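You operate a simulated robot arm through the tools that you are given. There is no shell and no other tool. Be economical: measure what you need, move in short steps, check, and stop when the job is done.

You run a simulated robot arm. Do the job below in one go: nothing can be reset, and whatever is moved stays where it is left.

TASK
Shut the second cabinet drawer from the top. Put the bottle labelled "steering oil" from the red tool cabinet top on the low bookcase top and the bottle labelled "chain oil" on the top of the wooden work bench. Take the clear bulb on the red tool cabinet top and put it away in the inside of the blue spares tray. Take the yellow rag and put it on the clear pane. Push the sliding washer lid shut. Put the red fuse from the top of the blue-legged table on the base of the maroon stand of the black bench engine. Fetch the yellow fuse marked "20A" from the top of the blue-legged table and stand it on the returns shelf of the grey rack. Fetch the brass thermostat marked "82C" from the top of the blue-legged table and set it on the base of the green engine stand. Switch the red rotary switch on. Put the box that says "grommets" from the top of the grey-legged table on the shelf of the maroon stand of the black bench engine and the box marked "pulleys" on the top of the white shelf. Any order will do. Set down upright: bottle, clear bulb, box.

The check looks at the end state, three seconds after you hand in, the way a careful person would. Anything else that was tipped, shoved, dropped, spilled or broken makes it a failure. Lids that push on must go on centred and level and be pressed home; caps that screw on are set level and turned clockwise until they are tight.

THE ROBOT
A 7-joint arm with a two-finger parallel gripper on a trunk, on a base that drives. Base frame: it is fixed to the floor where the robot stands at the start and does not move with it; the origin is under the middle of the robot, x ahead of it, y to its left, z up. Lengths are in mm, angles in degrees, forces in N, time in s.
With the tool pointing down near the work surface it reaches from about 460 to 940 mm from the robot's upright axis, wherever it stands. Its first joint turns from -166.0 to 166.0 degrees. Places, roughly: base of the green engine stand [-400, 7500, 100]; base of the maroon stand of the black bench engine [-1100, 6100, 100]; brake fluid bottle, chain oil bottle, steering oil [1000, -250, 1000]; brass thermostat [2750, 6250, 750]; clear bulb [1250, -250, 1000]; clear pane (21x12x1 cm) [2600, 6000, 900]; grommets box, pulleys box, relays box [-3500, 5500, 750]; inside of the blue spares tray (33x22 cm) [-4780, 6820, 740]; low bookcase top [600, -1100, 1000]; red fuse [3000, 6000, 750]; red rotary switch [-6000, 4800, 900]; returns shelf of the grey rack [3200, 2800, 600]; second cabinet drawer [700, -100, 800]; shelf of the maroon stand of the black bench engin [-1460, 5640, 700]; sliding washer lid [4100, 3900, 900]; top of the white shelf [-4000, 700, 900]; top of the wooden work bench [-1500, -800, 800]; yellow fuse [2750, 6250, 750]; yellow rag (10x7x3 cm) [3700, 3300, 600]. Payload 3.91 kg.
Tool frame: the origin (TCP) lies between the finger pads and is the grasp point; the fingertips stand 30 mm ahead of it; z points along the fingers, y is the line along which they close. Largest opening 110 mm; finger width 20, thickness 10; the body of the gripper, 48 by 112 mm, starts 55 mm behind the TCP.
Orientation is that of the tool frame in the base frame, as a unit quaternion [x, y, z, w]. With the fingers straight down and closing along the base's y, the tool's x points along the base's -x, its y along +y and its z along -z.

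THE INTERFACE
- The arm moves only by the tool drive_tool. Its argument "steps" is a list of rows, each an object of numbers (a shift or turn left out is 0, a gripper value left out holds the last): "hand": the closure in counts, from 0 (fully open) to 255 (shut); "dx", "dy", "dz": the shift along the tool's x, y, z in units of 25 mm (1.0 is 25 mm); "ax", "ay", "az": the turn, a rotation vector about the tool's x, y, z in units of 5 degrees (1.0 is 5 degrees). In form: [{"hand": .., "dx": .., "dy": .., "dz": .., "ax": .., "ay": .., "az": ..}, ...]. A call has 1 to 10 rows; each row shifts and turns the commanded pose from where the row before left it, along the tool's axes as they then stand. A call with a number of a shift or a turn outside -1 to 1 is refused whole. Each row takes 0.2 s and may step no farther than 50 mm and 8.6 degrees from the row before; otherwise, or with a gripper value out of range, the whole call is refused. A pose out of reach is approached as far as the arm can. The call stops where the force on the tool passes 40 N (or 10 N more than at its start, if that is more) or the arm is blocked; 0.2 s more then pass. Each finger travels about 72 mm/s and halts on what it meets, pressing with about 42 N; the grip force reading is that of the motor and also rises with nothing between the fingers. The clock runs only during rows and for 0.2 s after the last one: add rows that do not move to give the fingers time. The reply holds the time, the measured pose of the TCP, the force on the tool along the base axes, the opening and the grip force, in the units named above and with some noise, with the torque about the TCP (base axes, N m) and any sound that the robot's microphone picked up.
- Cameras (640 x 400 px; columns grow to the right, rows downward): "scene" is now at [258.5, -29.5, 1406]; the picture's right is [-0.42, -0.91, 0.00], its down [-0.52, 0.24, -0.82] and it looks along [0.75, -0.34, -0.57] (base axes); focal length 238 px, centre (320, 200). "wrist" rides on the gripper at [72, 17, -103] in the tool frame; the picture's right is [-0.23, 0.97, 0.00], its down [-0.76, -0.18, -0.62] and it looks along [-0.61, -0.14, 0.78] (tool axes); focal length 222 px, centre (320, 200). There is no depth. A picture from a camera that has moved, and an enlarged one, comes with that camera's place and axes in the base frame and with its lens. The place of the scene camera against the robot may be out by one fixed shift of up to 18 mm in any direction.
- get_image(camera): a new picture of that camera. It takes no simulated time.
- move_column(by): slides the trunk up (or, below 0, down) by that many mm; the arm and the scene camera ride with it, the base frame stays. It gives what a move gives, with no picture.
- base_move(legs): drives the robot by 1 to 6 legs, each [ahead, left, turn to the left] in mm, mm and degrees, along the robot's own axes; the way and the turn of a leg run together, so that a leg with both is an arc; at most 1500 mm and 180 degrees a leg. The arm and the cameras ride along, it lands a little off, and it stops where it bumps. It gives what a move gives.
- head_to(pan, tilt): turns the head with the scene camera to pan (to the left, within 86 degrees either way) and tilt (down, from -29 to 69), counted from straight ahead of the robot. It gives what a move gives.
- close_up(camera, box): a new picture of the part [left, top, right, bottom] of that camera's present view, enlarged. It takes no simulated time.
- job_done(): hands the job in; it is judged then, once.

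Go step by step. Nothing tells you exact positions but the pictures and the camera data: compare them with the known pose of the tool, close in by small moves and look again before you grip or let go. The budget is 535 turns and 310 pictures, counting those below and the enlarged ones. Unless the task says otherwise, let go and move clear before handing in.

The tools are called after ">>>" by a JSON object that holds its "fn" and its "kwargs". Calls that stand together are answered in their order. drive_tool: Moves the arm, as the interface text tells. Its arguments: {"type":"object","properties":{"steps":{"type":"array","items":{"type":"object","properties":{"hand":{"type":"number"},"dx":{"type":"number"},"dy":{"type":"number"},"dz":{"type":"number"},"ax":{"type":"number"},"ay":{"type":"number"},"az":{"type":"number"}}}}},"required":["steps"]} The other tools are called the same way: move_column (by) slides the trunk up or down; base_move (legs) drives the base; head_to (pan, tilt) turns the head that bears the scene camera; get_image (camera) takes a picture; close_up (camera, box) takes an enlarged picture of a part of a camera's view; job_done () hands the job in.

At the start:

```text
t: 0.0
tool_pos: [552.2, -372.9, 1240.4]
ee_rot: [0.0, 1.0, 0.0, 0.001]
force: [-0.4, -0.2, 0.2]
torque: [0.02, 0.0, -0.01]
grip_width: 110.0
grip_force: 0.0
trunk travel left (down, up): [-584.0, 98.0]
robot x, y, heading: [-2.4, 1.0, -0.1]
head pan, tilt: [-24.7, 34.8]
```

scene: 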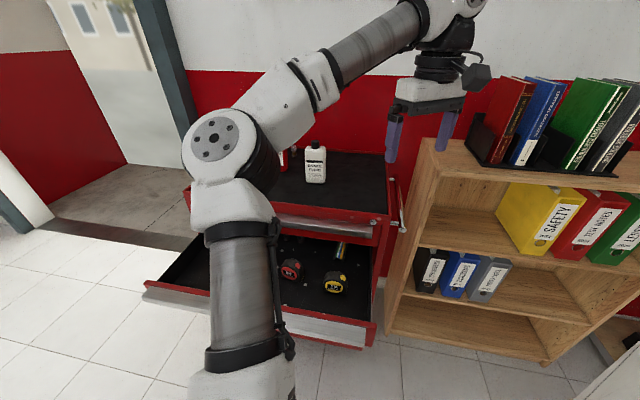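
wrist: 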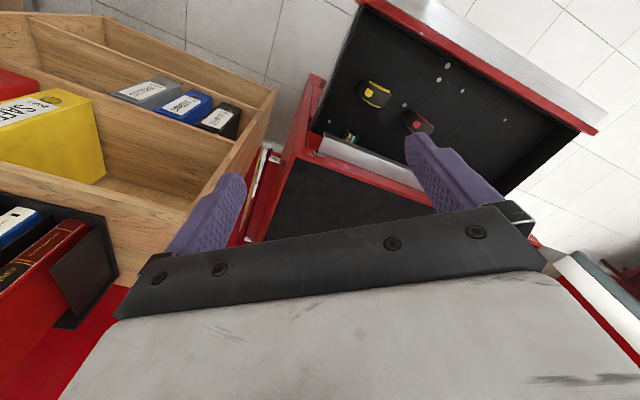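

I see the red tool cabinet with an open drawer ahead and a bookcase to the right. I'll look around first.

>>> {"fn": "head_to", "kwargs": {"pan": 0, "tilt": 35}}

>>> {"fn": "get_image", "kwargs": {"camera": "scene"}}

```text
t: 0.9
tool_pos: [552.1, -373.6, 1240.4]
ee_rot: [0.0, 1.0, 0.0, 0.0]
force: [0.5, 0.3, -0.2]
torque: [-0.02, 0.01, 0.02]
grip_width: 109.9
grip_force: 0.0
trunk travel left (down, up): [-584.0, 98.0]
robot x, y, heading: [0.3, -1.3, 0.2]
head pan, tilt: [0.0, 35.0]
```

```text
307 pictures are left
camera scene: at [266.5, 7.2, 1405.6], right [0.0, -1.0, 0.0], down [-0.57, 0.0, -0.82], along [0.82, 0.0, -0.57], focal length 238 px, centre (320, 200)
```

scene: 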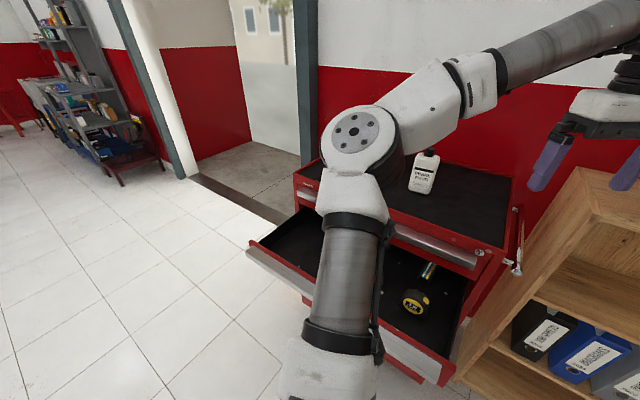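

The arm blocks the view, so I'll move the wrist camera above the cabinet front.

>>> {"fn": "drive_tool", "kwargs": {"steps": [{"dx": -0.4, "dy": 1, "dz": -0.4}, {"dx": -0.4, "dy": 1, "dz": -0.4}, {"dx": -0.4, "dy": 1, "dz": -0.4}, {"dx": -0.4, "dy": 1, "dz": -0.4}, {"dx": -0.4, "dy": 1, "dz": -0.4}]}}

>>> {"fn": "get_image", "kwargs": {"camera": "wrist"}}

>>> {"fn": "get_image", "kwargs": {"camera": "scene"}}

```text
t: 2.1
tool_pos: [600.0, -245.3, 1250.1]
ee_rot: [0.0, 1.0, -0.001, 0.001]
force: [0.3, 0.2, 1.4]
torque: [-0.01, 0.02, -0.03]
grip_width: 109.9
grip_force: 0.1
out of reach, approached as far as the arm can: row 1, 2, 3, 4, 5
trunk travel left (down, up): [-584.0, 98.0]
robot x, y, heading: [-2.3, 1.3, -0.1]
head pan, tilt: [0.0, 35.0]
```

```text
306 pictures are left
camera wrist: at [527.1, -226.7, 1353.4], right [0.23, 0.97, 0.0], down [0.76, -0.18, 0.62], along [0.61, -0.14, -0.78], focal length 222 px, centre (320, 200)
```

wrist: 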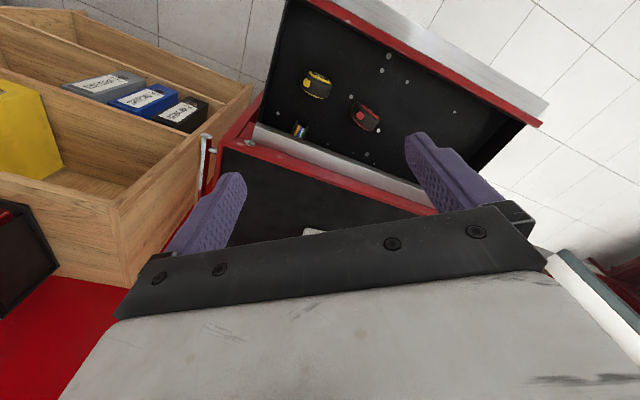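

```text
305 pictures are left
camera scene: at [266.5, 7.7, 1405.6], right [0.0, -1.0, 0.0], down [-0.57, 0.0, -0.82], along [0.82, 0.0, -0.57], focal length 238 px, centre (320, 200)
```

scene: 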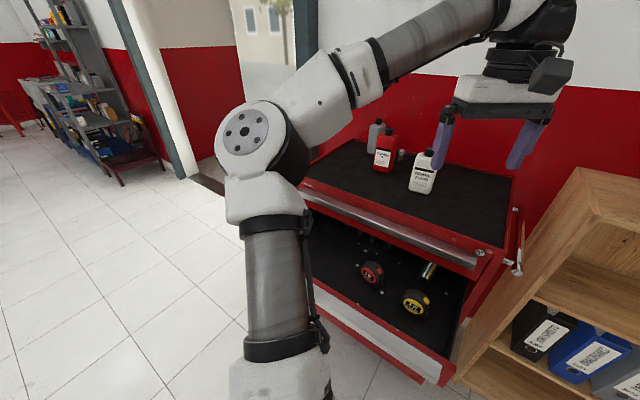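

>>> {"fn": "close_up", "kwargs": {"camera": "scene", "box": [300, 100, 540, 250]}}

>>> {"fn": "close_up", "kwargs": {"camera": "scene", "box": [290, 240, 490, 390]}}

```text
2.67 times, centred on (420, 175) of scene
camera zoom: at [266.5, 7.7, 1405.6], right [0.0, -1.0, 0.0], down [-0.57, 0.0, -0.82], along [0.82, 0.0, -0.57], focal length 635 px, centre (53, 267)
```

zoom: 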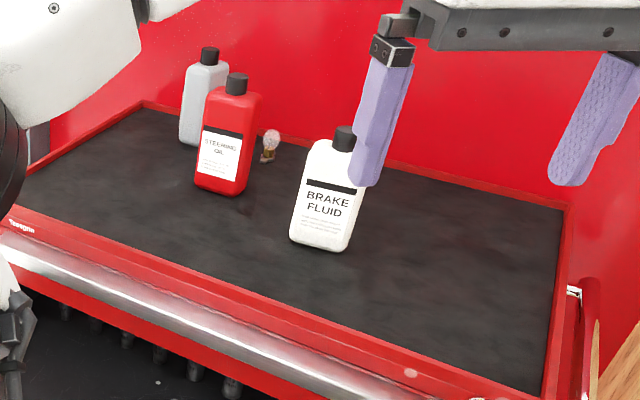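

```text
2.67 times, centred on (390, 315) of scene
camera zoom: at [266.5, 7.7, 1405.6], right [0.0, -1.0, 0.0], down [-0.57, 0.0, -0.82], along [0.82, 0.0, -0.57], focal length 635 px, centre (133, -107)
```

zoom: 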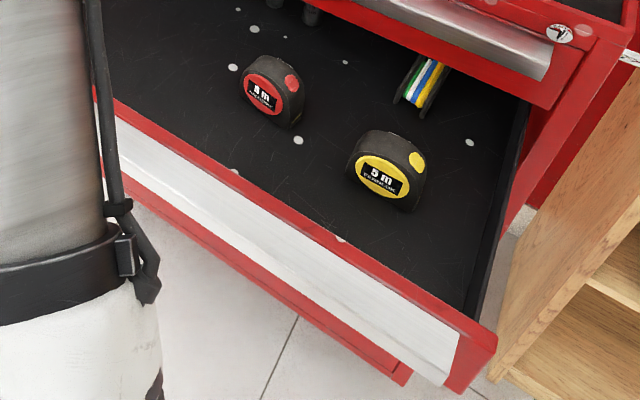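

The steering oil is the red bottle, the grey one behind it should be chain oil, and the bulb is next to the red one. The cabinet front is rotated about -36°. I'll close the drawer first, so I'm moving in front of it and turning the tool to face it.

>>> {"fn": "drive_tool", "kwargs": {"steps": [{"dx": 0.4, "dy": 1, "dz": 0.4, "az": 0.8, "hand": 255}, {"dx": 0.4, "dy": 1, "dz": 0.4, "az": 0.8}, {"dx": 0.4, "dy": 1, "dz": 0.4, "az": 0.8}, {"dx": 0.2, "dy": 1, "dz": 0.4, "az": 0.8}, {"dy": 1, "dz": 0.4, "az": 0.8}, {"dy": 1, "dz": 0.4, "az": 0.8}, {"dy": 1, "dz": 0.4, "az": 0.8}, {"dy": 1, "dz": 0.4, "az": 0.8}, {"dy": 1, "dz": 0.4, "az": 0.8}, {"dy": 1, "dz": 0.4}]}}

```text
t: 4.3
tool_pos: [640.1, -9.3, 1148.3]
ee_rot: [0.309, 0.951, 0.0, 0.0]
force: [-0.6, 0.0, 0.6]
torque: [-0.02, -0.01, 0.0]
grip_width: 0.0
grip_force: 37.8
trunk travel left (down, up): [-584.0, 98.0]
robot x, y, heading: [-1.5, 0.2, 0.0]
head pan, tilt: [0.0, 35.0]
```

>>> {"fn": "drive_tool", "kwargs": {"steps": [{"dx": 1, "dy": 0.6}, {"dx": 0.9, "dy": 0.6}, {"ay": -1}, {"ay": -1}, {"ay": -1}, {"ay": -1}, {"ay": -1}, {"ay": -1}, {"ay": -1}, {"ay": -1}]}}

>>> {"fn": "get_image", "kwargs": {"camera": "scene"}}

```text
t: 6.5
tool_pos: [618.6, 42.7, 1149.0]
ee_rot: [0.291, 0.893, -0.106, 0.327]
force: [0.7, -0.4, 0.3]
torque: [0.02, -0.03, 0.01]
grip_width: 0.1
grip_force: 37.8
trunk travel left (down, up): [-584.0, 98.0]
robot x, y, heading: [1.9, 2.8, -0.1]
head pan, tilt: [0.0, 35.0]
```

```text
302 pictures are left
camera scene: at [266.5, 7.4, 1405.7], right [0.0, -1.0, 0.0], down [-0.57, 0.0, -0.82], along [0.82, 0.0, -0.57], focal length 238 px, centre (320, 200)
```

scene: 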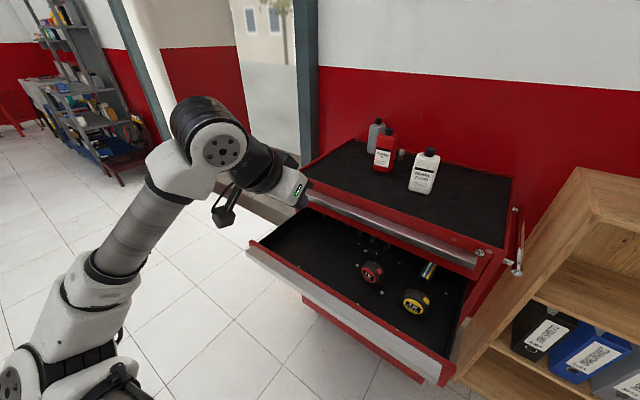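

>>> {"fn": "drive_tool", "kwargs": {"steps": [{"dx": 0.7, "dz": -0.6}, {"dx": 0.7, "dz": -0.6}]}}

>>> {"fn": "move_column", "kwargs": {"by": -345}}

>>> {"fn": "get_image", "kwargs": {"camera": "scene"}}

>>> {"fn": "get_image", "kwargs": {"camera": "wrist"}}

```text
t: 7.1
tool_pos: [582.6, 69.3, 1150.6]
ee_rot: [0.292, 0.893, -0.106, 0.326]
force: [-0.1, 0.0, -0.3]
torque: [-0.04, 0.0, -0.02]
grip_width: 0.0
grip_force: 37.5
trunk travel left (down, up): [-584.0, 98.0]
robot x, y, heading: [-1.8, 2.2, 0.2]
head pan, tilt: [0.0, 35.0]
```

```text
t: 10.5
tool_pos: [582.2, 69.2, 804.3]
ee_rot: [0.291, 0.894, -0.106, 0.325]
force: [0.3, -0.2, -0.6]
torque: [-0.01, -0.01, 0.03]
grip_width: 0.1
grip_force: 37.6
trunk travel left (down, up): [-239.0, 443.0]
robot x, y, heading: [-2.4, -1.1, 0.3]
head pan, tilt: [0.0, 35.0]
```

```text
301 pictures are left
camera scene: at [266.4, 7.3, 1060.7], right [0.0, -1.0, 0.0], down [-0.57, 0.0, -0.82], along [0.82, 0.0, -0.57], focal length 238 px, centre (320, 200)
```

scene: 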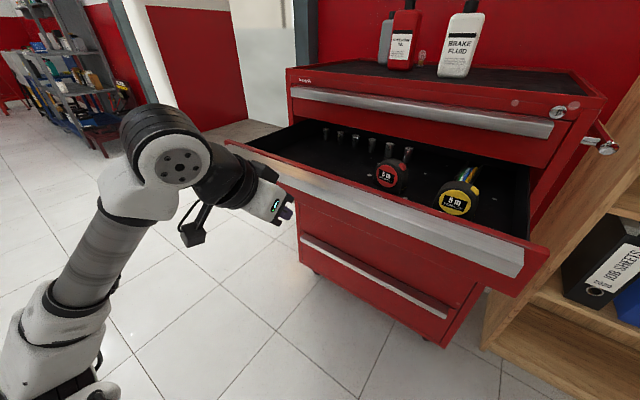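

```text
300 pictures are left
camera wrist: at [493.7, 155.4, 838.1], right [0.71, 0.69, 0.15], down [0.04, -0.25, 0.97], along [0.7, -0.68, -0.21], focal length 222 px, centre (320, 200)
```

wrist: 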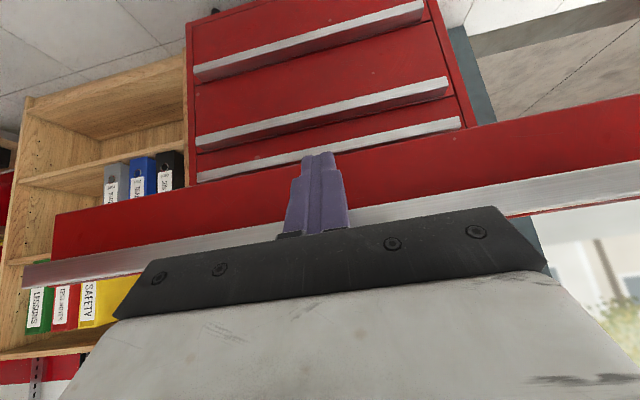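

The fingers face the open drawer front just under its handle, so I'm pushing forward.

>>> {"fn": "drive_tool", "kwargs": {"steps": [{"dx": -0.7, "dz": 0.59}, {"dx": -0.7, "dz": 0.59}, {"dx": -0.7, "dz": 0.59}, {"dx": -0.5, "dz": 0.42}, {"dx": -0.5, "dz": 0.42}, {"dx": -0.5, "dz": 0.42}, {"dx": -0.5, "dz": 0.42}, {"dx": -0.5, "dz": 0.42}, {"dx": -0.5, "dz": 0.42}, {"dx": -0.5, "dz": 0.42}]}}

>>> {"fn": "get_image", "kwargs": {"camera": "scene"}}

```text
t: 12.7
tool_pos: [730.7, -38.7, 804.5]
ee_rot: [0.291, 0.894, -0.105, 0.325]
force: [-0.3, -0.2, -0.4]
torque: [-0.01, -0.02, 0.02]
grip_width: 0.0
grip_force: 37.6
trunk travel left (down, up): [-239.0, 443.0]
robot x, y, heading: [-3.1, 2.1, -0.1]
head pan, tilt: [0.0, 35.0]
```

```text
299 pictures are left
camera scene: at [266.5, 7.3, 1060.6], right [0.0, -1.0, 0.0], down [-0.57, 0.0, -0.82], along [0.82, 0.0, -0.57], focal length 238 px, centre (320, 200)
```

scene: 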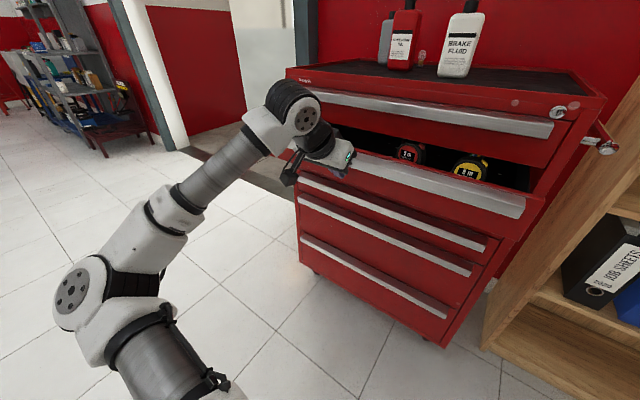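

>>> {"fn": "drive_tool", "kwargs": {"steps": [{"dx": -0.4, "dz": 0.34}, {"dx": -0.4, "dz": 0.34}, {"dx": -0.4, "dz": 0.34}, {"dx": -0.3, "dz": 0.25}, {"dx": -0.3, "dz": 0.25}, {"dx": -0.3, "dz": 0.25}, {"dx": -0.3, "dz": 0.25}, {"dx": -0.3, "dz": 0.25}, {"dx": -0.3, "dz": 0.25}, {"dx": -0.3, "dz": 0.25}]}}

>>> {"fn": "get_image", "kwargs": {"camera": "scene"}}

```text
t: 14.9
tool_pos: [818.7, -100.8, 805.4]
ee_rot: [0.291, 0.894, -0.106, 0.325]
force: [-0.1, 0.3, 0.2]
torque: [-0.02, -0.01, 0.02]
grip_width: 0.1
grip_force: 38.0
trunk travel left (down, up): [-239.0, 443.0]
robot x, y, heading: [-1.5, -1.1, 0.1]
head pan, tilt: [0.0, 35.0]
```

```text
298 pictures are left
camera scene: at [266.5, 7.3, 1060.6], right [0.0, -1.0, 0.0], down [-0.57, 0.0, -0.82], along [0.82, 0.0, -0.57], focal length 238 px, centre (320, 200)
```

scene: 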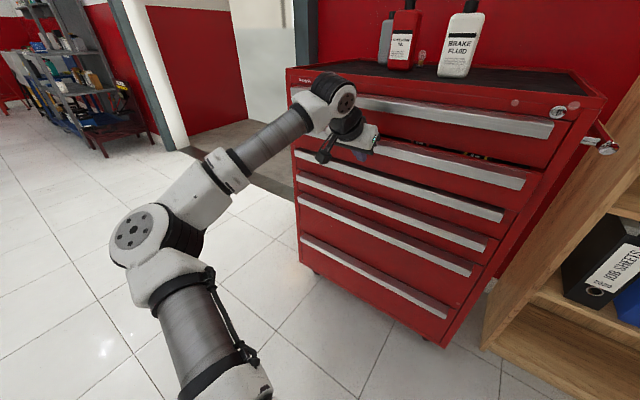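

>>> {"fn": "drive_tool", "kwargs": {"steps": [{"dx": -0.2, "dz": 0.17}, {"dx": -0.2, "dz": 0.17}, {"dx": -0.2, "dz": 0.17}, {"dx": -0.2, "dz": 0.17}, {"dx": -0.2, "dz": 0.17}, {"dx": -0.2, "dz": 0.17}, {"dx": -0.2, "dz": 0.17}, {"dx": -0.2, "dz": 0.17}]}}

>>> {"fn": "get_image", "kwargs": {"camera": "scene"}}

```text
t: 16.0
tool_pos: [836.2, -114.2, 805.7]
ee_rot: [0.291, 0.895, -0.105, 0.321]
force: [-11.5, 5.2, 4.9]
torque: [-0.08, -0.12, 0.0]
grip_width: 0.0
grip_force: 37.6
trunk travel left (down, up): [-239.0, 443.0]
robot x, y, heading: [-0.5, 2.9, -0.1]
head pan, tilt: [0.0, 35.0]
stopped in row 5: the force on the tool passed its limit at 52 N (the readings are from after the stop); the commanded pose is now the measured one
```

```text
297 pictures are left
camera scene: at [265.0, 8.4, 1061.1], right [0.0, -1.0, 0.0], down [-0.57, 0.0, -0.82], along [0.82, 0.0, -0.57], focal length 238 px, centre (320, 200)
```

scene: 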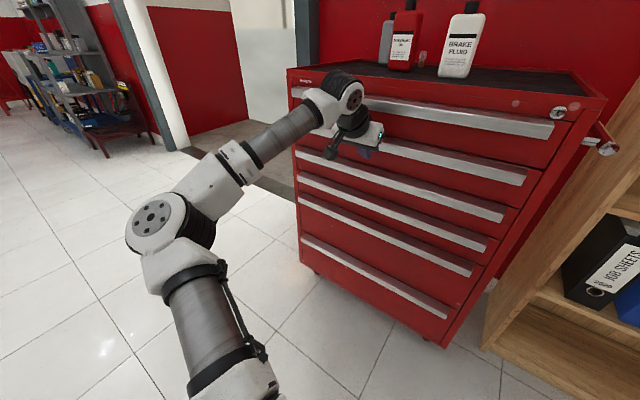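

The drawer looks closed. I'll back off, raise the arm and straighten the tool before driving up to the cabinet.

>>> {"fn": "drive_tool", "kwargs": {"steps": [{"dx": 0.7, "dz": -0.59}, {"dx": 0.75, "dz": -0.63}, {"dx": 0.75, "dz": -0.63}, {"dx": 0.75, "dz": -0.63}, {"dx": 0.75, "dz": -0.63}, {"dx": 0.75, "dz": -0.63}, {"dx": 0.75, "dz": -0.63}, {"dx": 0.75, "dz": -0.63}, {"dx": 0.75, "dz": -0.63}, {"dx": 0.75, "dz": -0.63}]}}

>>> {"fn": "close_up", "kwargs": {"camera": "scene", "box": [280, 50, 620, 263]}}

>>> {"fn": "move_column", "kwargs": {"by": 440}}

>>> {"fn": "drive_tool", "kwargs": {"steps": [{"ay": 1}, {"ay": 1}, {"ay": 1}, {"ay": 1}, {"ay": 1}, {"ay": 1}, {"ay": 1}, {"ay": 1}, {"hand": 0}]}}

```text
t: 18.2
tool_pos: [638.9, 28.9, 804.9]
ee_rot: [0.29, 0.896, -0.103, 0.321]
force: [0.4, 0.1, 0.2]
torque: [0.0, -0.03, 0.0]
grip_width: 0.0
grip_force: 37.7
trunk travel left (down, up): [-239.0, 443.0]
robot x, y, heading: [1.3, 0.6, 0.0]
head pan, tilt: [0.0, 35.0]
```

```text
1.88 times, centred on (450, 156) of scene
camera zoom: at [266.0, 7.8, 1060.6], right [0.0, -1.0, 0.0], down [-0.57, 0.0, -0.82], along [0.82, 0.0, -0.57], focal length 447 px, centre (76, 282)
```

zoom: 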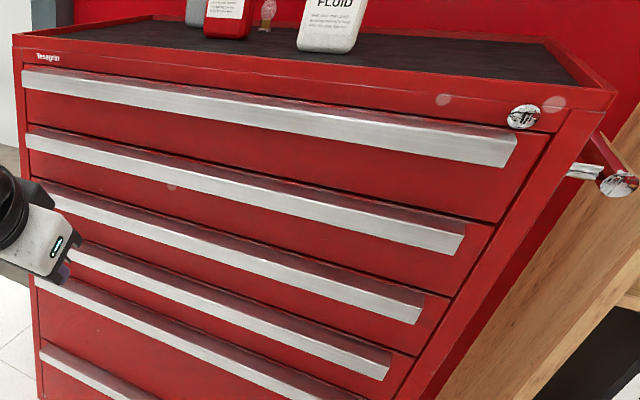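

```text
refused: 440 is not a number from -400 to 400
```

```text
t: 20.2
tool_pos: [640.1, 27.0, 807.2]
ee_rot: [0.308, 0.951, 0.001, -0.006]
force: [-0.5, -0.4, 0.0]
torque: [-0.02, 0.02, 0.04]
grip_width: 53.4
grip_force: 0.0
trunk travel left (down, up): [-239.0, 443.0]
robot x, y, heading: [1.2, 0.3, -0.2]
head pan, tilt: [0.0, 35.0]
```

>>> {"fn": "move_column", "kwargs": {"by": 400}}

>>> {"fn": "base_move", "kwargs": {"legs": [[480, 130, 0], [0, 0, -36]]}}

>>> {"fn": "get_image", "kwargs": {"camera": "scene"}}

>>> {"fn": "get_image", "kwargs": {"camera": "wrist"}}

```text
t: 24.0
tool_pos: [639.3, 28.2, 1206.7]
ee_rot: [0.31, 0.951, 0.002, -0.005]
force: [-0.4, -0.4, -0.2]
torque: [0.01, 0.02, 0.01]
grip_width: 109.9
grip_force: 0.0
trunk travel left (down, up): [-639.0, 43.0]
robot x, y, heading: [-3.4, 2.4, 0.1]
head pan, tilt: [0.0, 35.0]
```

```text
t: 28.7
tool_pos: [1016.6, -220.1, 1206.6]
ee_rot: [0.587, 0.81, 0.004, -0.005]
force: [0.2, -0.5, -0.4]
torque: [-0.01, -0.03, 0.0]
grip_width: 110.0
grip_force: 0.0
trunk travel left (down, up): [-639.0, 43.0]
robot x, y, heading: [480.6, 131.6, -35.8]
head pan, tilt: [0.0, 35.0]
```

```text
295 pictures are left
camera scene: at [698.8, -11.8, 1460.6], right [-0.59, -0.81, 0.0], down [-0.47, 0.34, -0.82], along [0.66, -0.48, -0.57], focal length 238 px, centre (320, 200)
```

scene: 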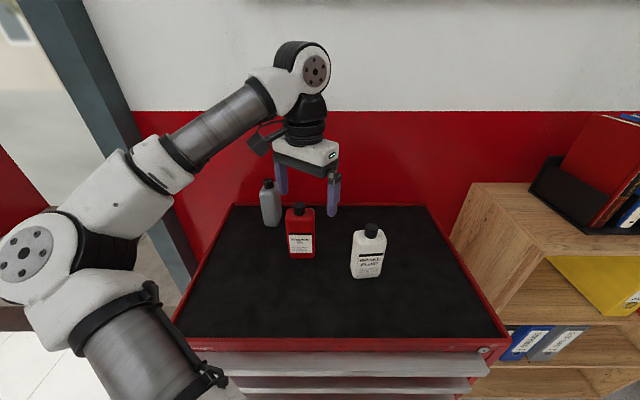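

```text
294 pictures are left
camera wrist: at [1009.8, -147.4, 1310.6], right [1.0, 0.09, 0.0], down [0.07, -0.79, 0.61], along [0.05, -0.61, -0.79], focal length 222 px, centre (320, 200)
```

wrist: 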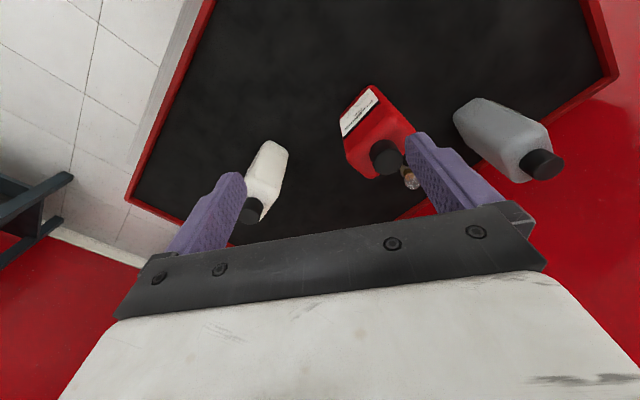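

Clear view: the red bottle is near (1078, -234), aligned with the cabinet. I'll rotate the tool to match and move above it.

>>> {"fn": "drive_tool", "kwargs": {"steps": [{"az": -0.9}, {"az": -0.9}, {"az": -0.9}, {"az": -0.9}, {"az": -0.9}, {"az": -0.9}, {"az": -0.9}, {"az": -0.9}, {"dx": -0.8, "dy": 0.5}, {"dx": -0.8, "dy": 0.5}]}}

>>> {"fn": "get_image", "kwargs": {"camera": "wrist"}}

>>> {"fn": "get_image", "kwargs": {"camera": "scene"}}

```text
t: 30.9
tool_pos: [1063.3, -224.3, 1205.2]
ee_rot: [0.308, 0.951, 0.005, -0.003]
force: [0.1, -0.3, -0.4]
torque: [0.03, -0.03, 0.0]
grip_width: 109.8
grip_force: 0.0
trunk travel left (down, up): [-639.0, 43.0]
robot x, y, heading: [480.6, 133.3, -35.6]
head pan, tilt: [0.0, 35.0]
```

```text
293 pictures are left
camera wrist: at [1015.1, -168.9, 1310.6], right [0.76, 0.66, 0.0], down [0.52, -0.6, 0.61], along [0.41, -0.46, -0.79], focal length 222 px, centre (320, 200)
```

wrist: 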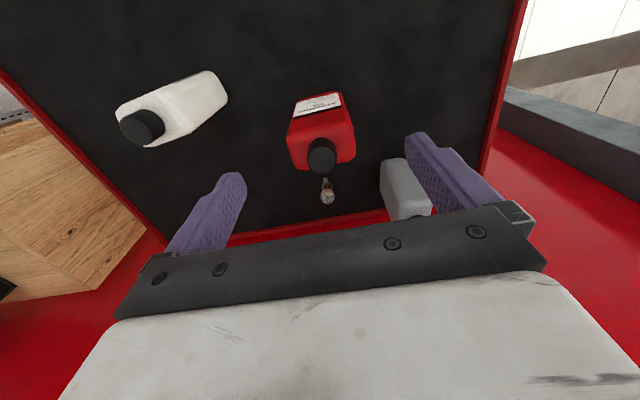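

```text
292 pictures are left
camera scene: at [699.1, -11.6, 1460.6], right [-0.59, -0.81, 0.0], down [-0.47, 0.34, -0.82], along [0.66, -0.48, -0.57], focal length 238 px, centre (320, 200)
```

scene: 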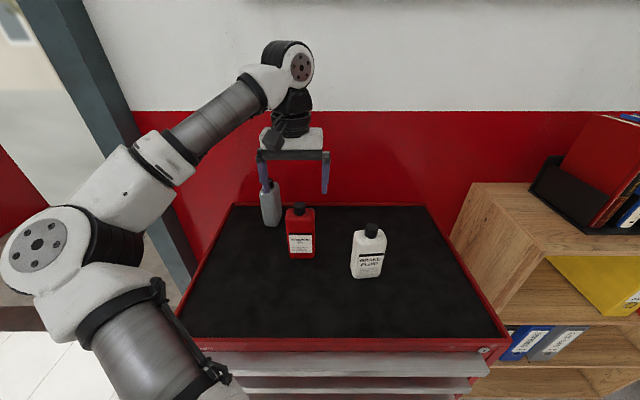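

>>> {"fn": "drive_tool", "kwargs": {"steps": [{"dx": -0.64, "dy": -0.08}, {"dz": 0.95}, {"dz": 0.95}, {"dz": 0.95}, {"dz": 0.95}, {"dz": 0.95}]}}

>>> {"fn": "get_image", "kwargs": {"camera": "wrist"}}

>>> {"fn": "get_image", "kwargs": {"camera": "scene"}}

```text
t: 32.3
tool_pos: [1073.0, -234.9, 1086.2]
ee_rot: [0.308, 0.951, 0.003, -0.003]
force: [-0.2, -0.4, 0.4]
torque: [0.01, 0.0, 0.0]
grip_width: 110.1
grip_force: 0.0
trunk travel left (down, up): [-639.0, 43.0]
robot x, y, heading: [479.9, 132.2, -35.6]
head pan, tilt: [0.0, 35.0]
```

```text
291 pictures are left
camera wrist: at [1025.8, -178.8, 1190.6], right [0.76, 0.66, 0.0], down [0.52, -0.6, 0.61], along [0.41, -0.46, -0.79], focal length 222 px, centre (320, 200)
```

wrist: 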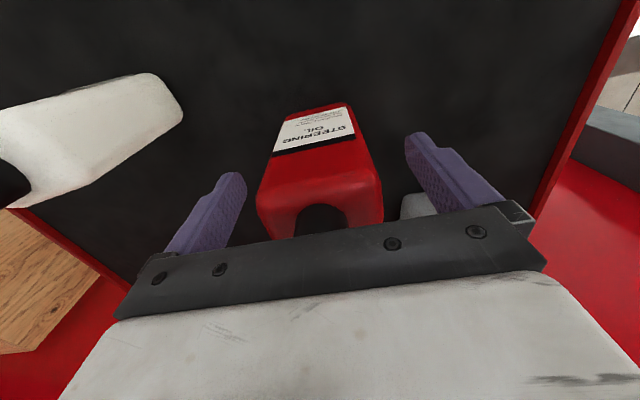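

```text
290 pictures are left
camera scene: at [699.1, -11.6, 1460.6], right [-0.59, -0.81, 0.0], down [-0.47, 0.34, -0.82], along [0.66, -0.48, -0.57], focal length 238 px, centre (320, 200)
```

scene: 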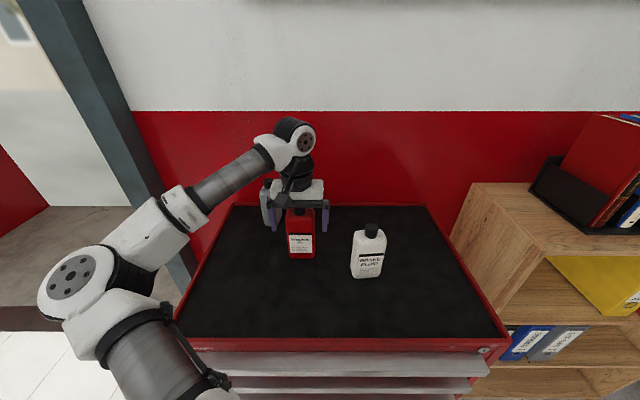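

>>> {"fn": "drive_tool", "kwargs": {"steps": [{"hand": 255}, {}, {}, {}]}}

>>> {"fn": "drive_tool", "kwargs": {"steps": [{"dz": -0.5}, {"dz": -0.8}, {"dz": -1}, {"dz": -1}, {"dz": -1}]}}

>>> {"fn": "get_image", "kwargs": {"camera": "wrist"}}

```text
t: 33.3
tool_pos: [1074.5, -234.7, 1086.5]
ee_rot: [0.308, 0.951, 0.005, -0.004]
force: [-1.0, -1.2, -0.2]
torque: [-0.2, 0.12, -0.02]
grip_width: 69.7
grip_force: 41.8
trunk travel left (down, up): [-639.0, 43.0]
robot x, y, heading: [479.8, 130.9, -35.7]
head pan, tilt: [0.0, 35.0]
```

```text
t: 34.5
tool_pos: [1074.9, -235.9, 1194.8]
ee_rot: [0.309, 0.951, 0.005, -0.003]
force: [-0.4, 0.6, -4.5]
torque: [0.01, 0.02, -0.01]
grip_width: 69.7
grip_force: 41.7
trunk travel left (down, up): [-639.0, 43.0]
robot x, y, heading: [476.6, 133.2, -35.8]
head pan, tilt: [0.0, 35.0]
```

```text
289 pictures are left
camera wrist: at [1026.4, -179.8, 1298.7], right [0.76, 0.66, 0.0], down [0.51, -0.6, 0.61], along [0.41, -0.46, -0.79], focal length 222 px, centre (320, 200)
```

wrist: 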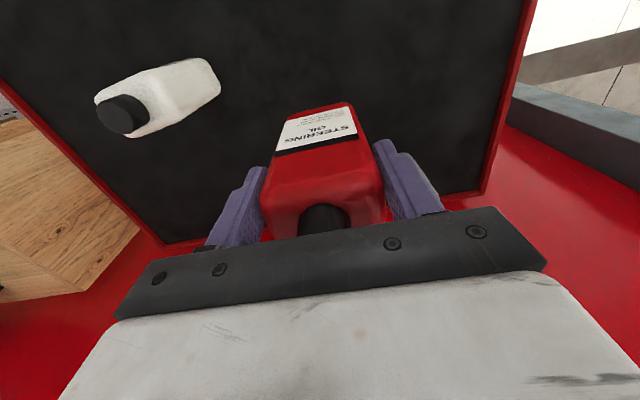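

Bottle held. Now I'll look at the bookcase.

>>> {"fn": "head_to", "kwargs": {"pan": -48, "tilt": 35}}

>>> {"fn": "get_image", "kwargs": {"camera": "scene"}}

```text
t: 35.6
tool_pos: [1076.2, -235.8, 1193.4]
ee_rot: [0.309, 0.951, 0.005, -0.003]
force: [-0.3, 1.0, -4.8]
torque: [0.03, -0.01, -0.02]
grip_width: 69.7
grip_force: 42.8
trunk travel left (down, up): [-639.0, 43.0]
robot x, y, heading: [479.7, 129.0, -35.7]
head pan, tilt: [-48.0, 35.0]
```

```text
288 pictures are left
camera scene: at [637.4, -47.8, 1460.6], right [-0.99, -0.11, 0.0], down [-0.06, 0.57, -0.82], along [0.09, -0.81, -0.57], focal length 238 px, centre (320, 200)
```

scene: 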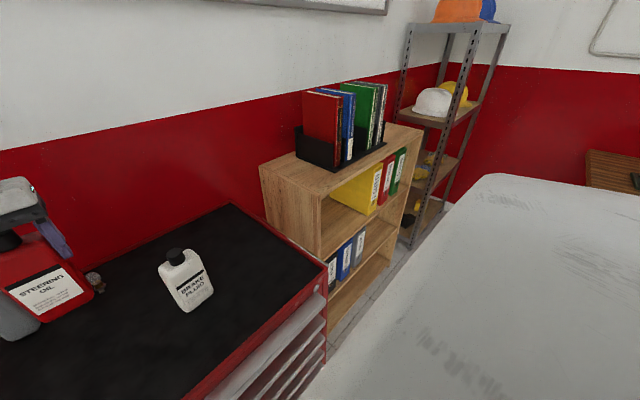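

The bookcase top is about z 1037, with free space at its left end. I'll retract the arm, sidestep along the cabinet to the bookcase, and look again.

>>> {"fn": "drive_tool", "kwargs": {"steps": [{"dx": 1, "dz": -0.2}, {"dx": 1, "dz": -0.2}, {"dx": 1, "dz": -0.2}, {"dx": 1, "dz": -0.2}, {"dx": 1}, {"dx": 1}, {"dx": 1}, {"dx": 1}]}}

>>> {"fn": "base_move", "kwargs": {"legs": [[0, -600, 0]]}}

>>> {"fn": "head_to", "kwargs": {"pan": 0, "tilt": 35}}

>>> {"fn": "get_image", "kwargs": {"camera": "scene"}}

>>> {"fn": "get_image", "kwargs": {"camera": "wrist"}}

```text
t: 37.5
tool_pos: [913.0, -117.6, 1216.2]
ee_rot: [0.309, 0.951, 0.004, -0.002]
force: [-0.4, 0.7, -3.8]
torque: [0.0, 0.03, -0.01]
grip_width: 69.7
grip_force: 42.1
trunk travel left (down, up): [-639.0, 43.0]
robot x, y, heading: [482.9, 134.9, -35.5]
head pan, tilt: [-48.0, 35.0]
```

```text
t: 42.6
tool_pos: [561.3, -602.3, 1215.7]
ee_rot: [0.311, 0.95, 0.005, -0.004]
force: [0.3, 1.1, -4.1]
torque: [0.05, 0.03, -0.01]
grip_width: 69.6
grip_force: 42.0
trunk travel left (down, up): [-639.0, 43.0]
robot x, y, heading: [131.2, -351.5, -35.8]
head pan, tilt: [-48.0, 35.0]
```

```text
t: 43.7
tool_pos: [560.7, -602.0, 1215.1]
ee_rot: [0.311, 0.951, 0.005, -0.003]
force: [0.2, 0.0, -5.0]
torque: [0.06, 0.04, -0.01]
grip_width: 69.6
grip_force: 41.3
trunk travel left (down, up): [-639.0, 43.0]
robot x, y, heading: [128.1, -350.8, -36.1]
head pan, tilt: [0.0, 35.0]
```

```text
287 pictures are left
camera scene: at [347.9, -495.3, 1460.6], right [-0.59, -0.81, 0.0], down [-0.46, 0.34, -0.82], along [0.66, -0.48, -0.57], focal length 238 px, centre (320, 200)
```

scene: 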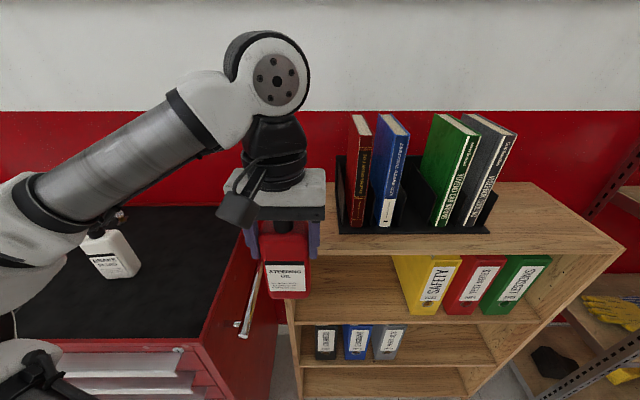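

```text
286 pictures are left
camera wrist: at [513.0, -546.8, 1320.9], right [0.76, 0.65, 0.0], down [0.51, -0.6, 0.61], along [0.4, -0.46, -0.79], focal length 222 px, centre (320, 200)
```

wrist: 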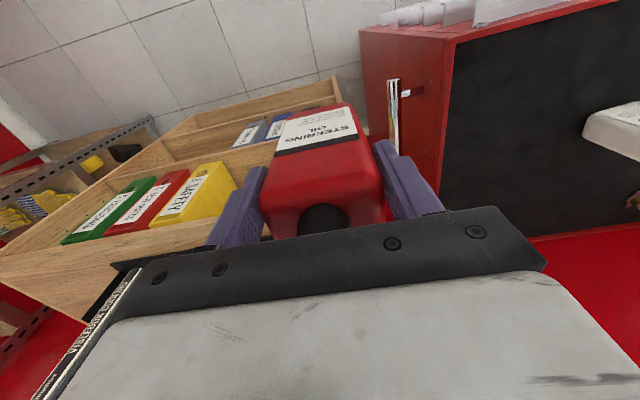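

The right end of the bookcase top has more room, so I'll sidestep to it.

>>> {"fn": "base_move", "kwargs": {"legs": [[0, -560, 0]]}}

>>> {"fn": "get_image", "kwargs": {"camera": "scene"}}

```text
t: 48.6
tool_pos: [230.3, -1055.7, 1216.8]
ee_rot: [0.308, 0.951, 0.005, -0.003]
force: [0.1, -0.5, -4.8]
torque: [0.04, 0.06, -0.02]
grip_width: 70.0
grip_force: 41.5
trunk travel left (down, up): [-639.0, 43.0]
robot x, y, heading: [-198.5, -804.1, -35.7]
head pan, tilt: [0.0, 35.0]
```

```text
285 pictures are left
camera scene: at [17.9, -949.3, 1460.6], right [-0.59, -0.81, 0.0], down [-0.46, 0.34, -0.82], along [0.66, -0.48, -0.57], focal length 238 px, centre (320, 200)
```

scene: 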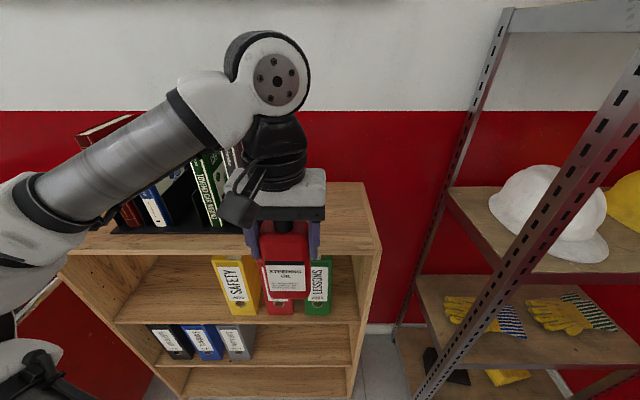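

>>> {"fn": "drive_tool", "kwargs": {"steps": [{"dy": -1}, {"dy": -1, "dx": -0.5}, {"dx": -1}, {"dx": -1}, {"dx": -1}, {"dx": -1}, {"dx": -1}, {"dx": -1}, {"dx": -1}, {"dx": -1}]}}

>>> {"fn": "drive_tool", "kwargs": {"steps": [{"dx": -1}, {"dx": -1}, {"dx": -1}]}}

>>> {"fn": "get_image", "kwargs": {"camera": "scene"}}

>>> {"fn": "get_image", "kwargs": {"camera": "wrist"}}

```text
t: 50.8
tool_pos: [375.2, -1221.0, 1213.3]
ee_rot: [0.309, 0.951, 0.005, -0.003]
force: [-0.6, 0.3, -4.6]
torque: [0.02, 0.05, 0.04]
grip_width: 69.9
grip_force: 41.9
trunk travel left (down, up): [-639.0, 43.0]
robot x, y, heading: [-200.5, -803.6, -35.7]
head pan, tilt: [0.0, 35.0]
```

```text
t: 51.6
tool_pos: [435.4, -1263.8, 1213.2]
ee_rot: [0.309, 0.951, 0.005, -0.004]
force: [-0.3, -0.1, -5.0]
torque: [0.05, 0.02, 0.04]
grip_width: 69.9
grip_force: 42.1
trunk travel left (down, up): [-639.0, 43.0]
robot x, y, heading: [-198.9, -805.6, -35.8]
head pan, tilt: [0.0, 35.0]
```

```text
284 pictures are left
camera scene: at [18.4, -949.8, 1460.4], right [-0.59, -0.81, 0.0], down [-0.47, 0.34, -0.82], along [0.66, -0.48, -0.57], focal length 238 px, centre (320, 200)
```

scene: 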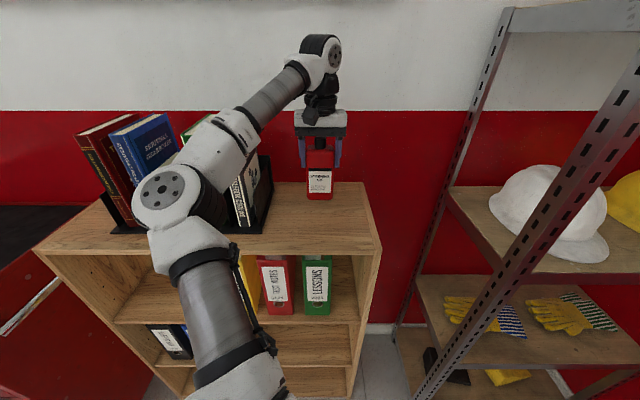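

```text
283 pictures are left
camera wrist: at [387.1, -1209.6, 1317.3], right [0.76, 0.65, 0.0], down [0.51, -0.6, 0.61], along [0.4, -0.46, -0.79], focal length 222 px, centre (320, 200)
```

wrist: 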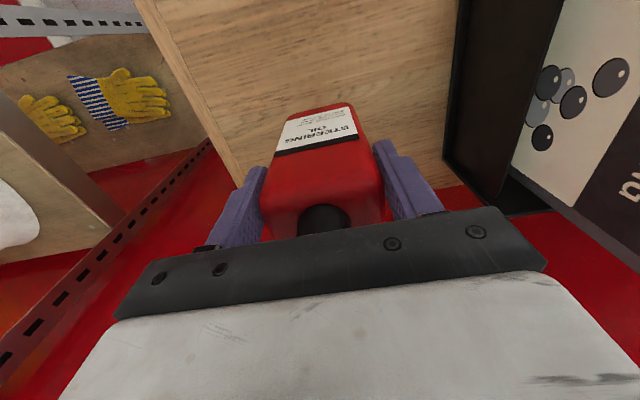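

>>> {"fn": "drive_tool", "kwargs": {"steps": [{"dz": 0.9}, {"dz": 0.9}, {"dz": 0.4}, {"dz": 0.15}, {"dz": 0.15}, {"dz": 0.15}, {"dz": 0.15}, {"dz": 0.15}]}}

>>> {"fn": "get_image", "kwargs": {"camera": "scene"}}

```text
t: 52.3
tool_pos: [433.0, -1262.3, 1174.0]
ee_rot: [0.307, 0.952, -0.001, 0.004]
force: [-5.1, 6.6, 25.6]
torque: [0.79, 1.08, -0.27]
grip_width: 69.7
grip_force: 41.9
trunk travel left (down, up): [-639.0, 43.0]
robot x, y, heading: [-201.0, -802.9, -35.9]
head pan, tilt: [0.0, 35.0]
stopped in row 3: the force on the tool passed its limit at 52 N (the readings are from after the stop); the commanded pose is now the measured one
```

```text
282 pictures are left
camera scene: at [16.4, -947.2, 1461.6], right [-0.59, -0.81, 0.0], down [-0.46, 0.33, -0.82], along [0.66, -0.48, -0.57], focal length 238 px, centre (320, 200)
```

scene: 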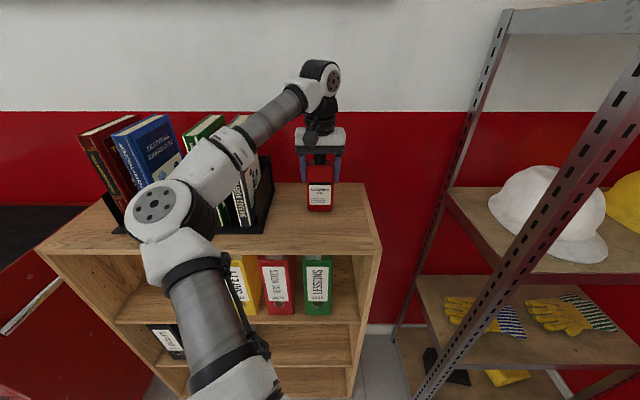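

Contact with the bookcase top at about z 1066. I'll ease off slightly, open and rise.

>>> {"fn": "drive_tool", "kwargs": {"steps": [{"dz": -0.04}, {}]}}

>>> {"fn": "get_image", "kwargs": {"camera": "wrist"}}

```text
t: 52.9
tool_pos: [435.1, -1262.3, 1175.3]
ee_rot: [0.307, 0.952, -0.002, 0.005]
force: [-1.1, 5.2, 33.0]
torque: [0.53, 0.76, -0.1]
grip_width: 69.7
grip_force: 42.3
trunk travel left (down, up): [-639.0, 43.0]
robot x, y, heading: [-198.6, -804.8, -35.9]
head pan, tilt: [0.0, 35.0]
```

```text
281 pictures are left
camera wrist: at [383.7, -1205.2, 1277.9], right [0.75, 0.66, 0.0], down [0.51, -0.59, 0.63], along [0.42, -0.47, -0.78], focal length 222 px, centre (320, 200)
```

wrist: 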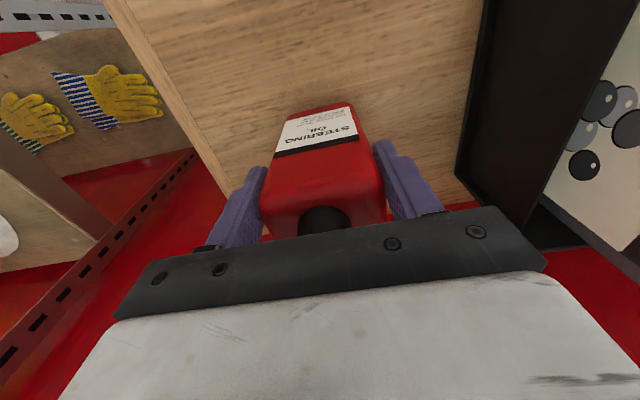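

>>> {"fn": "drive_tool", "kwargs": {"steps": [{"dz": -0.08}, {}]}}

```text
t: 53.5
tool_pos: [433.5, -1263.4, 1175.1]
ee_rot: [0.307, 0.952, -0.002, 0.004]
force: [-1.1, 6.5, 24.7]
torque: [0.55, 0.83, -0.08]
grip_width: 70.0
grip_force: 41.6
trunk travel left (down, up): [-639.0, 43.0]
robot x, y, heading: [-199.6, -803.2, -35.7]
head pan, tilt: [0.0, 35.0]
```

>>> {"fn": "drive_tool", "kwargs": {"steps": [{"dz": -0.12}, {}]}}

```text
t: 54.1
tool_pos: [435.1, -1263.8, 1175.2]
ee_rot: [0.308, 0.952, -0.001, 0.003]
force: [-2.4, 1.6, 1.5]
torque: [0.13, 0.45, -0.09]
grip_width: 69.6
grip_force: 41.9
trunk travel left (down, up): [-639.0, 43.0]
robot x, y, heading: [-198.3, -803.4, -36.0]
head pan, tilt: [0.0, 35.0]
```

>>> {"fn": "drive_tool", "kwargs": {"steps": [{"hand": 40}, {}, {}, {"dz": -0.5}, {"dz": -1}, {"dz": -1}, {"dz": -1}, {"dz": -1}]}}

>>> {"fn": "get_image", "kwargs": {"camera": "wrist"}}

>>> {"fn": "get_image", "kwargs": {"camera": "scene"}}

```text
t: 55.9
tool_pos: [433.7, -1263.4, 1289.6]
ee_rot: [0.307, 0.952, -0.001, 0.005]
force: [-0.4, -0.6, 0.5]
torque: [0.01, -0.01, -0.02]
grip_width: 92.6
grip_force: 0.1
trunk travel left (down, up): [-639.0, 43.0]
robot x, y, heading: [-202.9, -802.7, -35.9]
head pan, tilt: [0.0, 35.0]
```

```text
280 pictures are left
camera wrist: at [384.5, -1206.6, 1392.6], right [0.75, 0.66, 0.0], down [0.51, -0.59, 0.63], along [0.41, -0.47, -0.78], focal length 222 px, centre (320, 200)
```

wrist: 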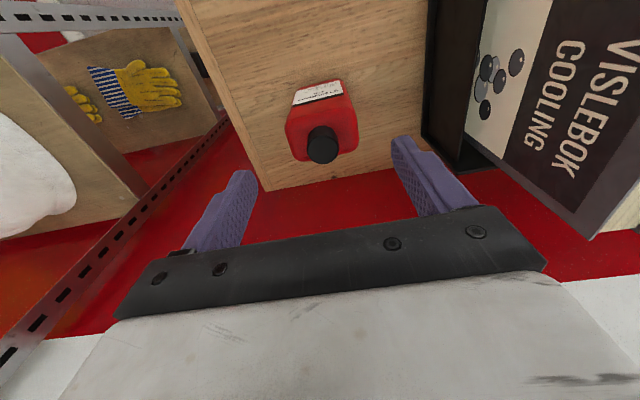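

```text
279 pictures are left
camera scene: at [17.3, -948.8, 1460.7], right [-0.59, -0.81, 0.0], down [-0.46, 0.34, -0.82], along [0.66, -0.48, -0.57], focal length 238 px, centre (320, 200)
```

scene: 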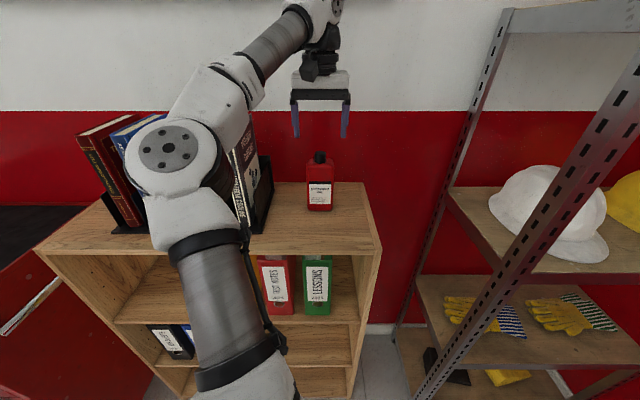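

The bottle stands upright. Next I'll retract and return to the cabinet for the chain oil bottle.

>>> {"fn": "drive_tool", "kwargs": {"steps": [{"dx": 1, "hand": 0}, {"dx": 1}, {"dx": 1}, {"dx": 1}, {"dx": 1}, {"dx": 1}, {"dx": 1}, {"dx": 1}, {"dx": 1}, {"dx": 1}]}}

>>> {"fn": "base_move", "kwargs": {"legs": [[0, 1200, 0]]}}

>>> {"fn": "get_image", "kwargs": {"camera": "scene"}}

>>> {"fn": "get_image", "kwargs": {"camera": "wrist"}}

```text
t: 58.1
tool_pos: [232.2, -1117.2, 1288.5]
ee_rot: [0.307, 0.952, 0.0, 0.004]
force: [-0.3, 0.0, 1.1]
torque: [-0.01, 0.01, -0.03]
grip_width: 110.1
grip_force: 0.0
trunk travel left (down, up): [-639.0, 43.0]
robot x, y, heading: [-203.9, -803.4, -35.8]
head pan, tilt: [0.0, 35.0]
```

```text
t: 67.7
tool_pos: [932.0, -143.3, 1287.6]
ee_rot: [0.304, 0.953, -0.001, 0.003]
force: [0.9, -0.4, -1.0]
torque: [-0.04, 0.0, 0.01]
grip_width: 110.3
grip_force: 0.2
trunk travel left (down, up): [-639.0, 43.0]
robot x, y, heading: [497.7, 167.5, -35.5]
head pan, tilt: [0.0, 35.0]
```

```text
278 pictures are left
camera scene: at [717.5, 25.6, 1460.6], right [-0.58, -0.81, 0.0], down [-0.47, 0.33, -0.82], along [0.67, -0.48, -0.57], focal length 238 px, centre (320, 200)
```

scene: 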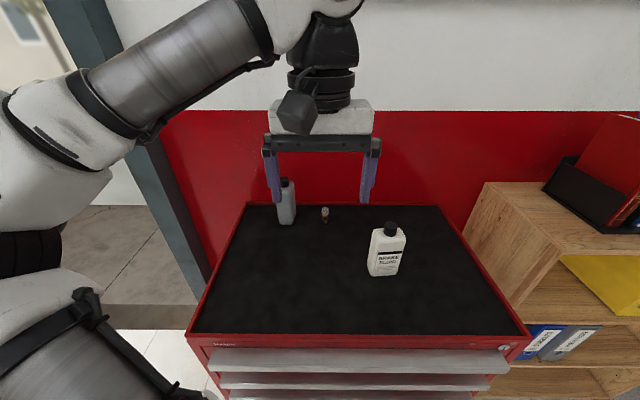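

```text
277 pictures are left
camera wrist: at [882.8, -85.8, 1390.7], right [0.75, 0.66, 0.0], down [0.51, -0.58, 0.63], along [0.42, -0.47, -0.78], focal length 222 px, centre (320, 200)
```

wrist: 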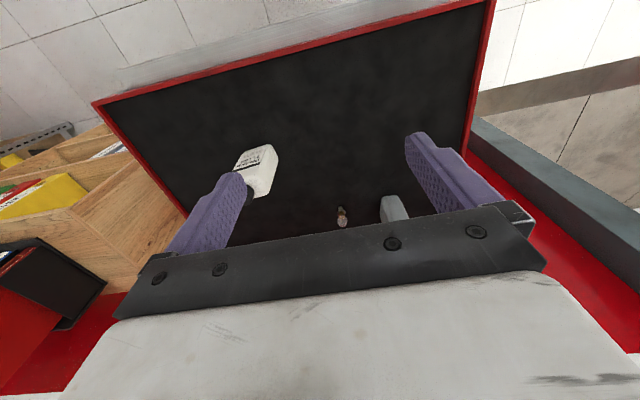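

>>> {"fn": "drive_tool", "kwargs": {"steps": [{"dx": -1, "dy": 0.44}, {"dx": -1, "dy": 0.44}, {"dx": -1, "dy": 0.44}, {"dx": -1, "dy": 0.44}, {"dx": -1, "dy": 0.44}, {"dx": -1, "dy": 0.44}, {"dx": -1, "dy": 0.44}, {"dx": -1, "dy": 0.44}, {"dx": -1, "dy": 0.44}, {"dx": -1, "dy": 0.44}]}}

>>> {"fn": "drive_tool", "kwargs": {"steps": [{"dz": 1}, {"dz": 1}, {"dz": 1}]}}

>>> {"fn": "get_image", "kwargs": {"camera": "wrist"}}

>>> {"fn": "get_image", "kwargs": {"camera": "scene"}}

```text
t: 69.9
tool_pos: [1200.4, -200.0, 1288.5]
ee_rot: [0.304, 0.953, 0.001, 0.002]
force: [0.3, 0.2, -1.0]
torque: [-0.02, -0.03, -0.01]
grip_width: 110.0
grip_force: 0.1
trunk travel left (down, up): [-639.0, 43.0]
robot x, y, heading: [498.9, 169.8, -35.5]
head pan, tilt: [0.0, 35.0]
```

```text
t: 70.7
tool_pos: [1201.7, -196.2, 1214.2]
ee_rot: [0.304, 0.953, -0.001, 0.003]
force: [0.0, 0.4, -0.1]
torque: [0.0, 0.04, -0.01]
grip_width: 110.0
grip_force: 0.0
trunk travel left (down, up): [-639.0, 43.0]
robot x, y, heading: [498.4, 167.8, -35.4]
head pan, tilt: [0.0, 35.0]
```

```text
276 pictures are left
camera wrist: at [1151.3, -140.5, 1316.7], right [0.75, 0.66, 0.0], down [0.51, -0.58, 0.63], along [0.42, -0.47, -0.78], focal length 222 px, centre (320, 200)
```

wrist: 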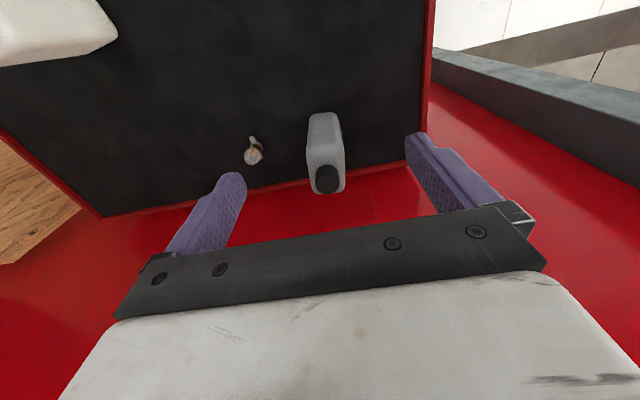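

```text
275 pictures are left
camera scene: at [718.0, 25.5, 1460.6], right [-0.58, -0.81, 0.0], down [-0.47, 0.33, -0.82], along [0.67, -0.48, -0.57], focal length 238 px, centre (320, 200)
```

scene: 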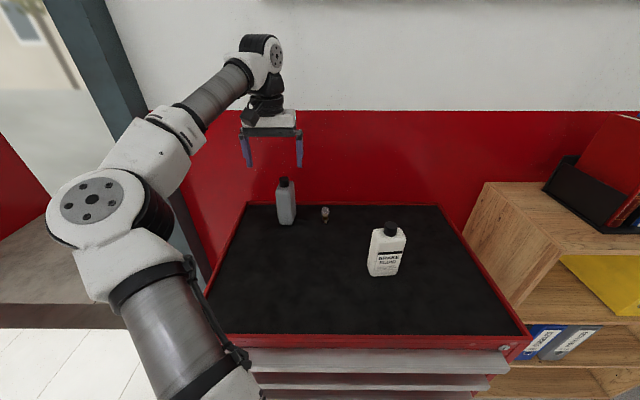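

The grey bottle stands narrow side toward me, and its cap is about 49 mm ahead of the tool. I'll move over it and go down with a partly closed gripper to stay clear of the bulb.

>>> {"fn": "drive_tool", "kwargs": {"steps": [{"dx": -1, "dy": -0.08, "hand": 50}, {"dx": -0.96, "dy": -0.08}, {"dz": 0.8}, {"dz": 0.8}, {"dz": 0.8}, {"dz": 0.8}, {"dz": 0.8}, {"dz": 0.8}]}}

>>> {"fn": "get_image", "kwargs": {"camera": "wrist"}}

>>> {"fn": "get_image", "kwargs": {"camera": "scene"}}

```text
t: 72.5
tool_pos: [1238.0, -229.9, 1093.8]
ee_rot: [0.304, 0.953, 0.0, 0.004]
force: [-0.6, -0.8, 0.5]
torque: [0.0, -0.02, -0.01]
grip_width: 88.0
grip_force: 0.1
trunk travel left (down, up): [-639.0, 43.0]
robot x, y, heading: [497.2, 167.6, -35.4]
head pan, tilt: [0.0, 35.0]
```

```text
274 pictures are left
camera wrist: at [1189.3, -173.2, 1196.6], right [0.75, 0.66, 0.0], down [0.51, -0.58, 0.63], along [0.42, -0.47, -0.78], focal length 222 px, centre (320, 200)
```

wrist: 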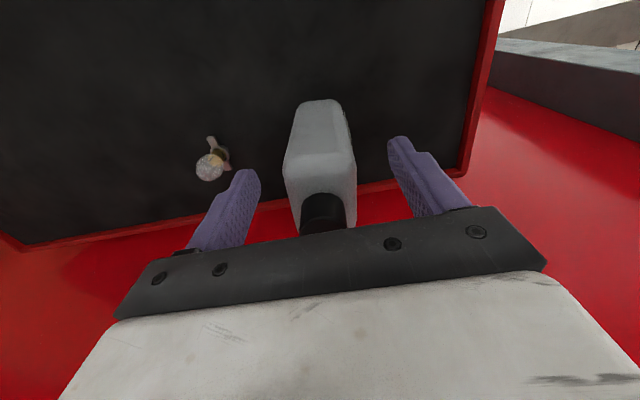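

```text
273 pictures are left
camera scene: at [717.7, 25.5, 1460.6], right [-0.58, -0.81, 0.0], down [-0.47, 0.33, -0.82], along [0.67, -0.48, -0.57], focal length 238 px, centre (320, 200)
```

scene: 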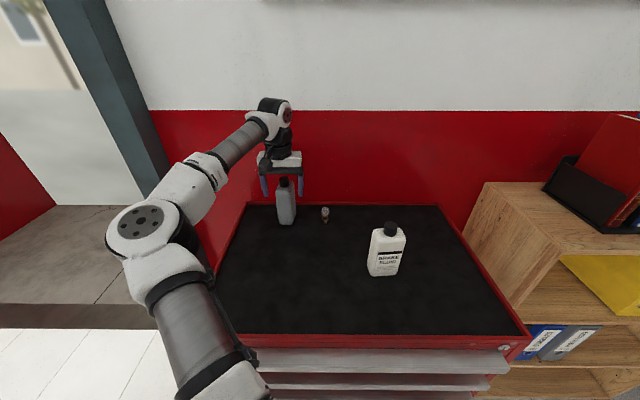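

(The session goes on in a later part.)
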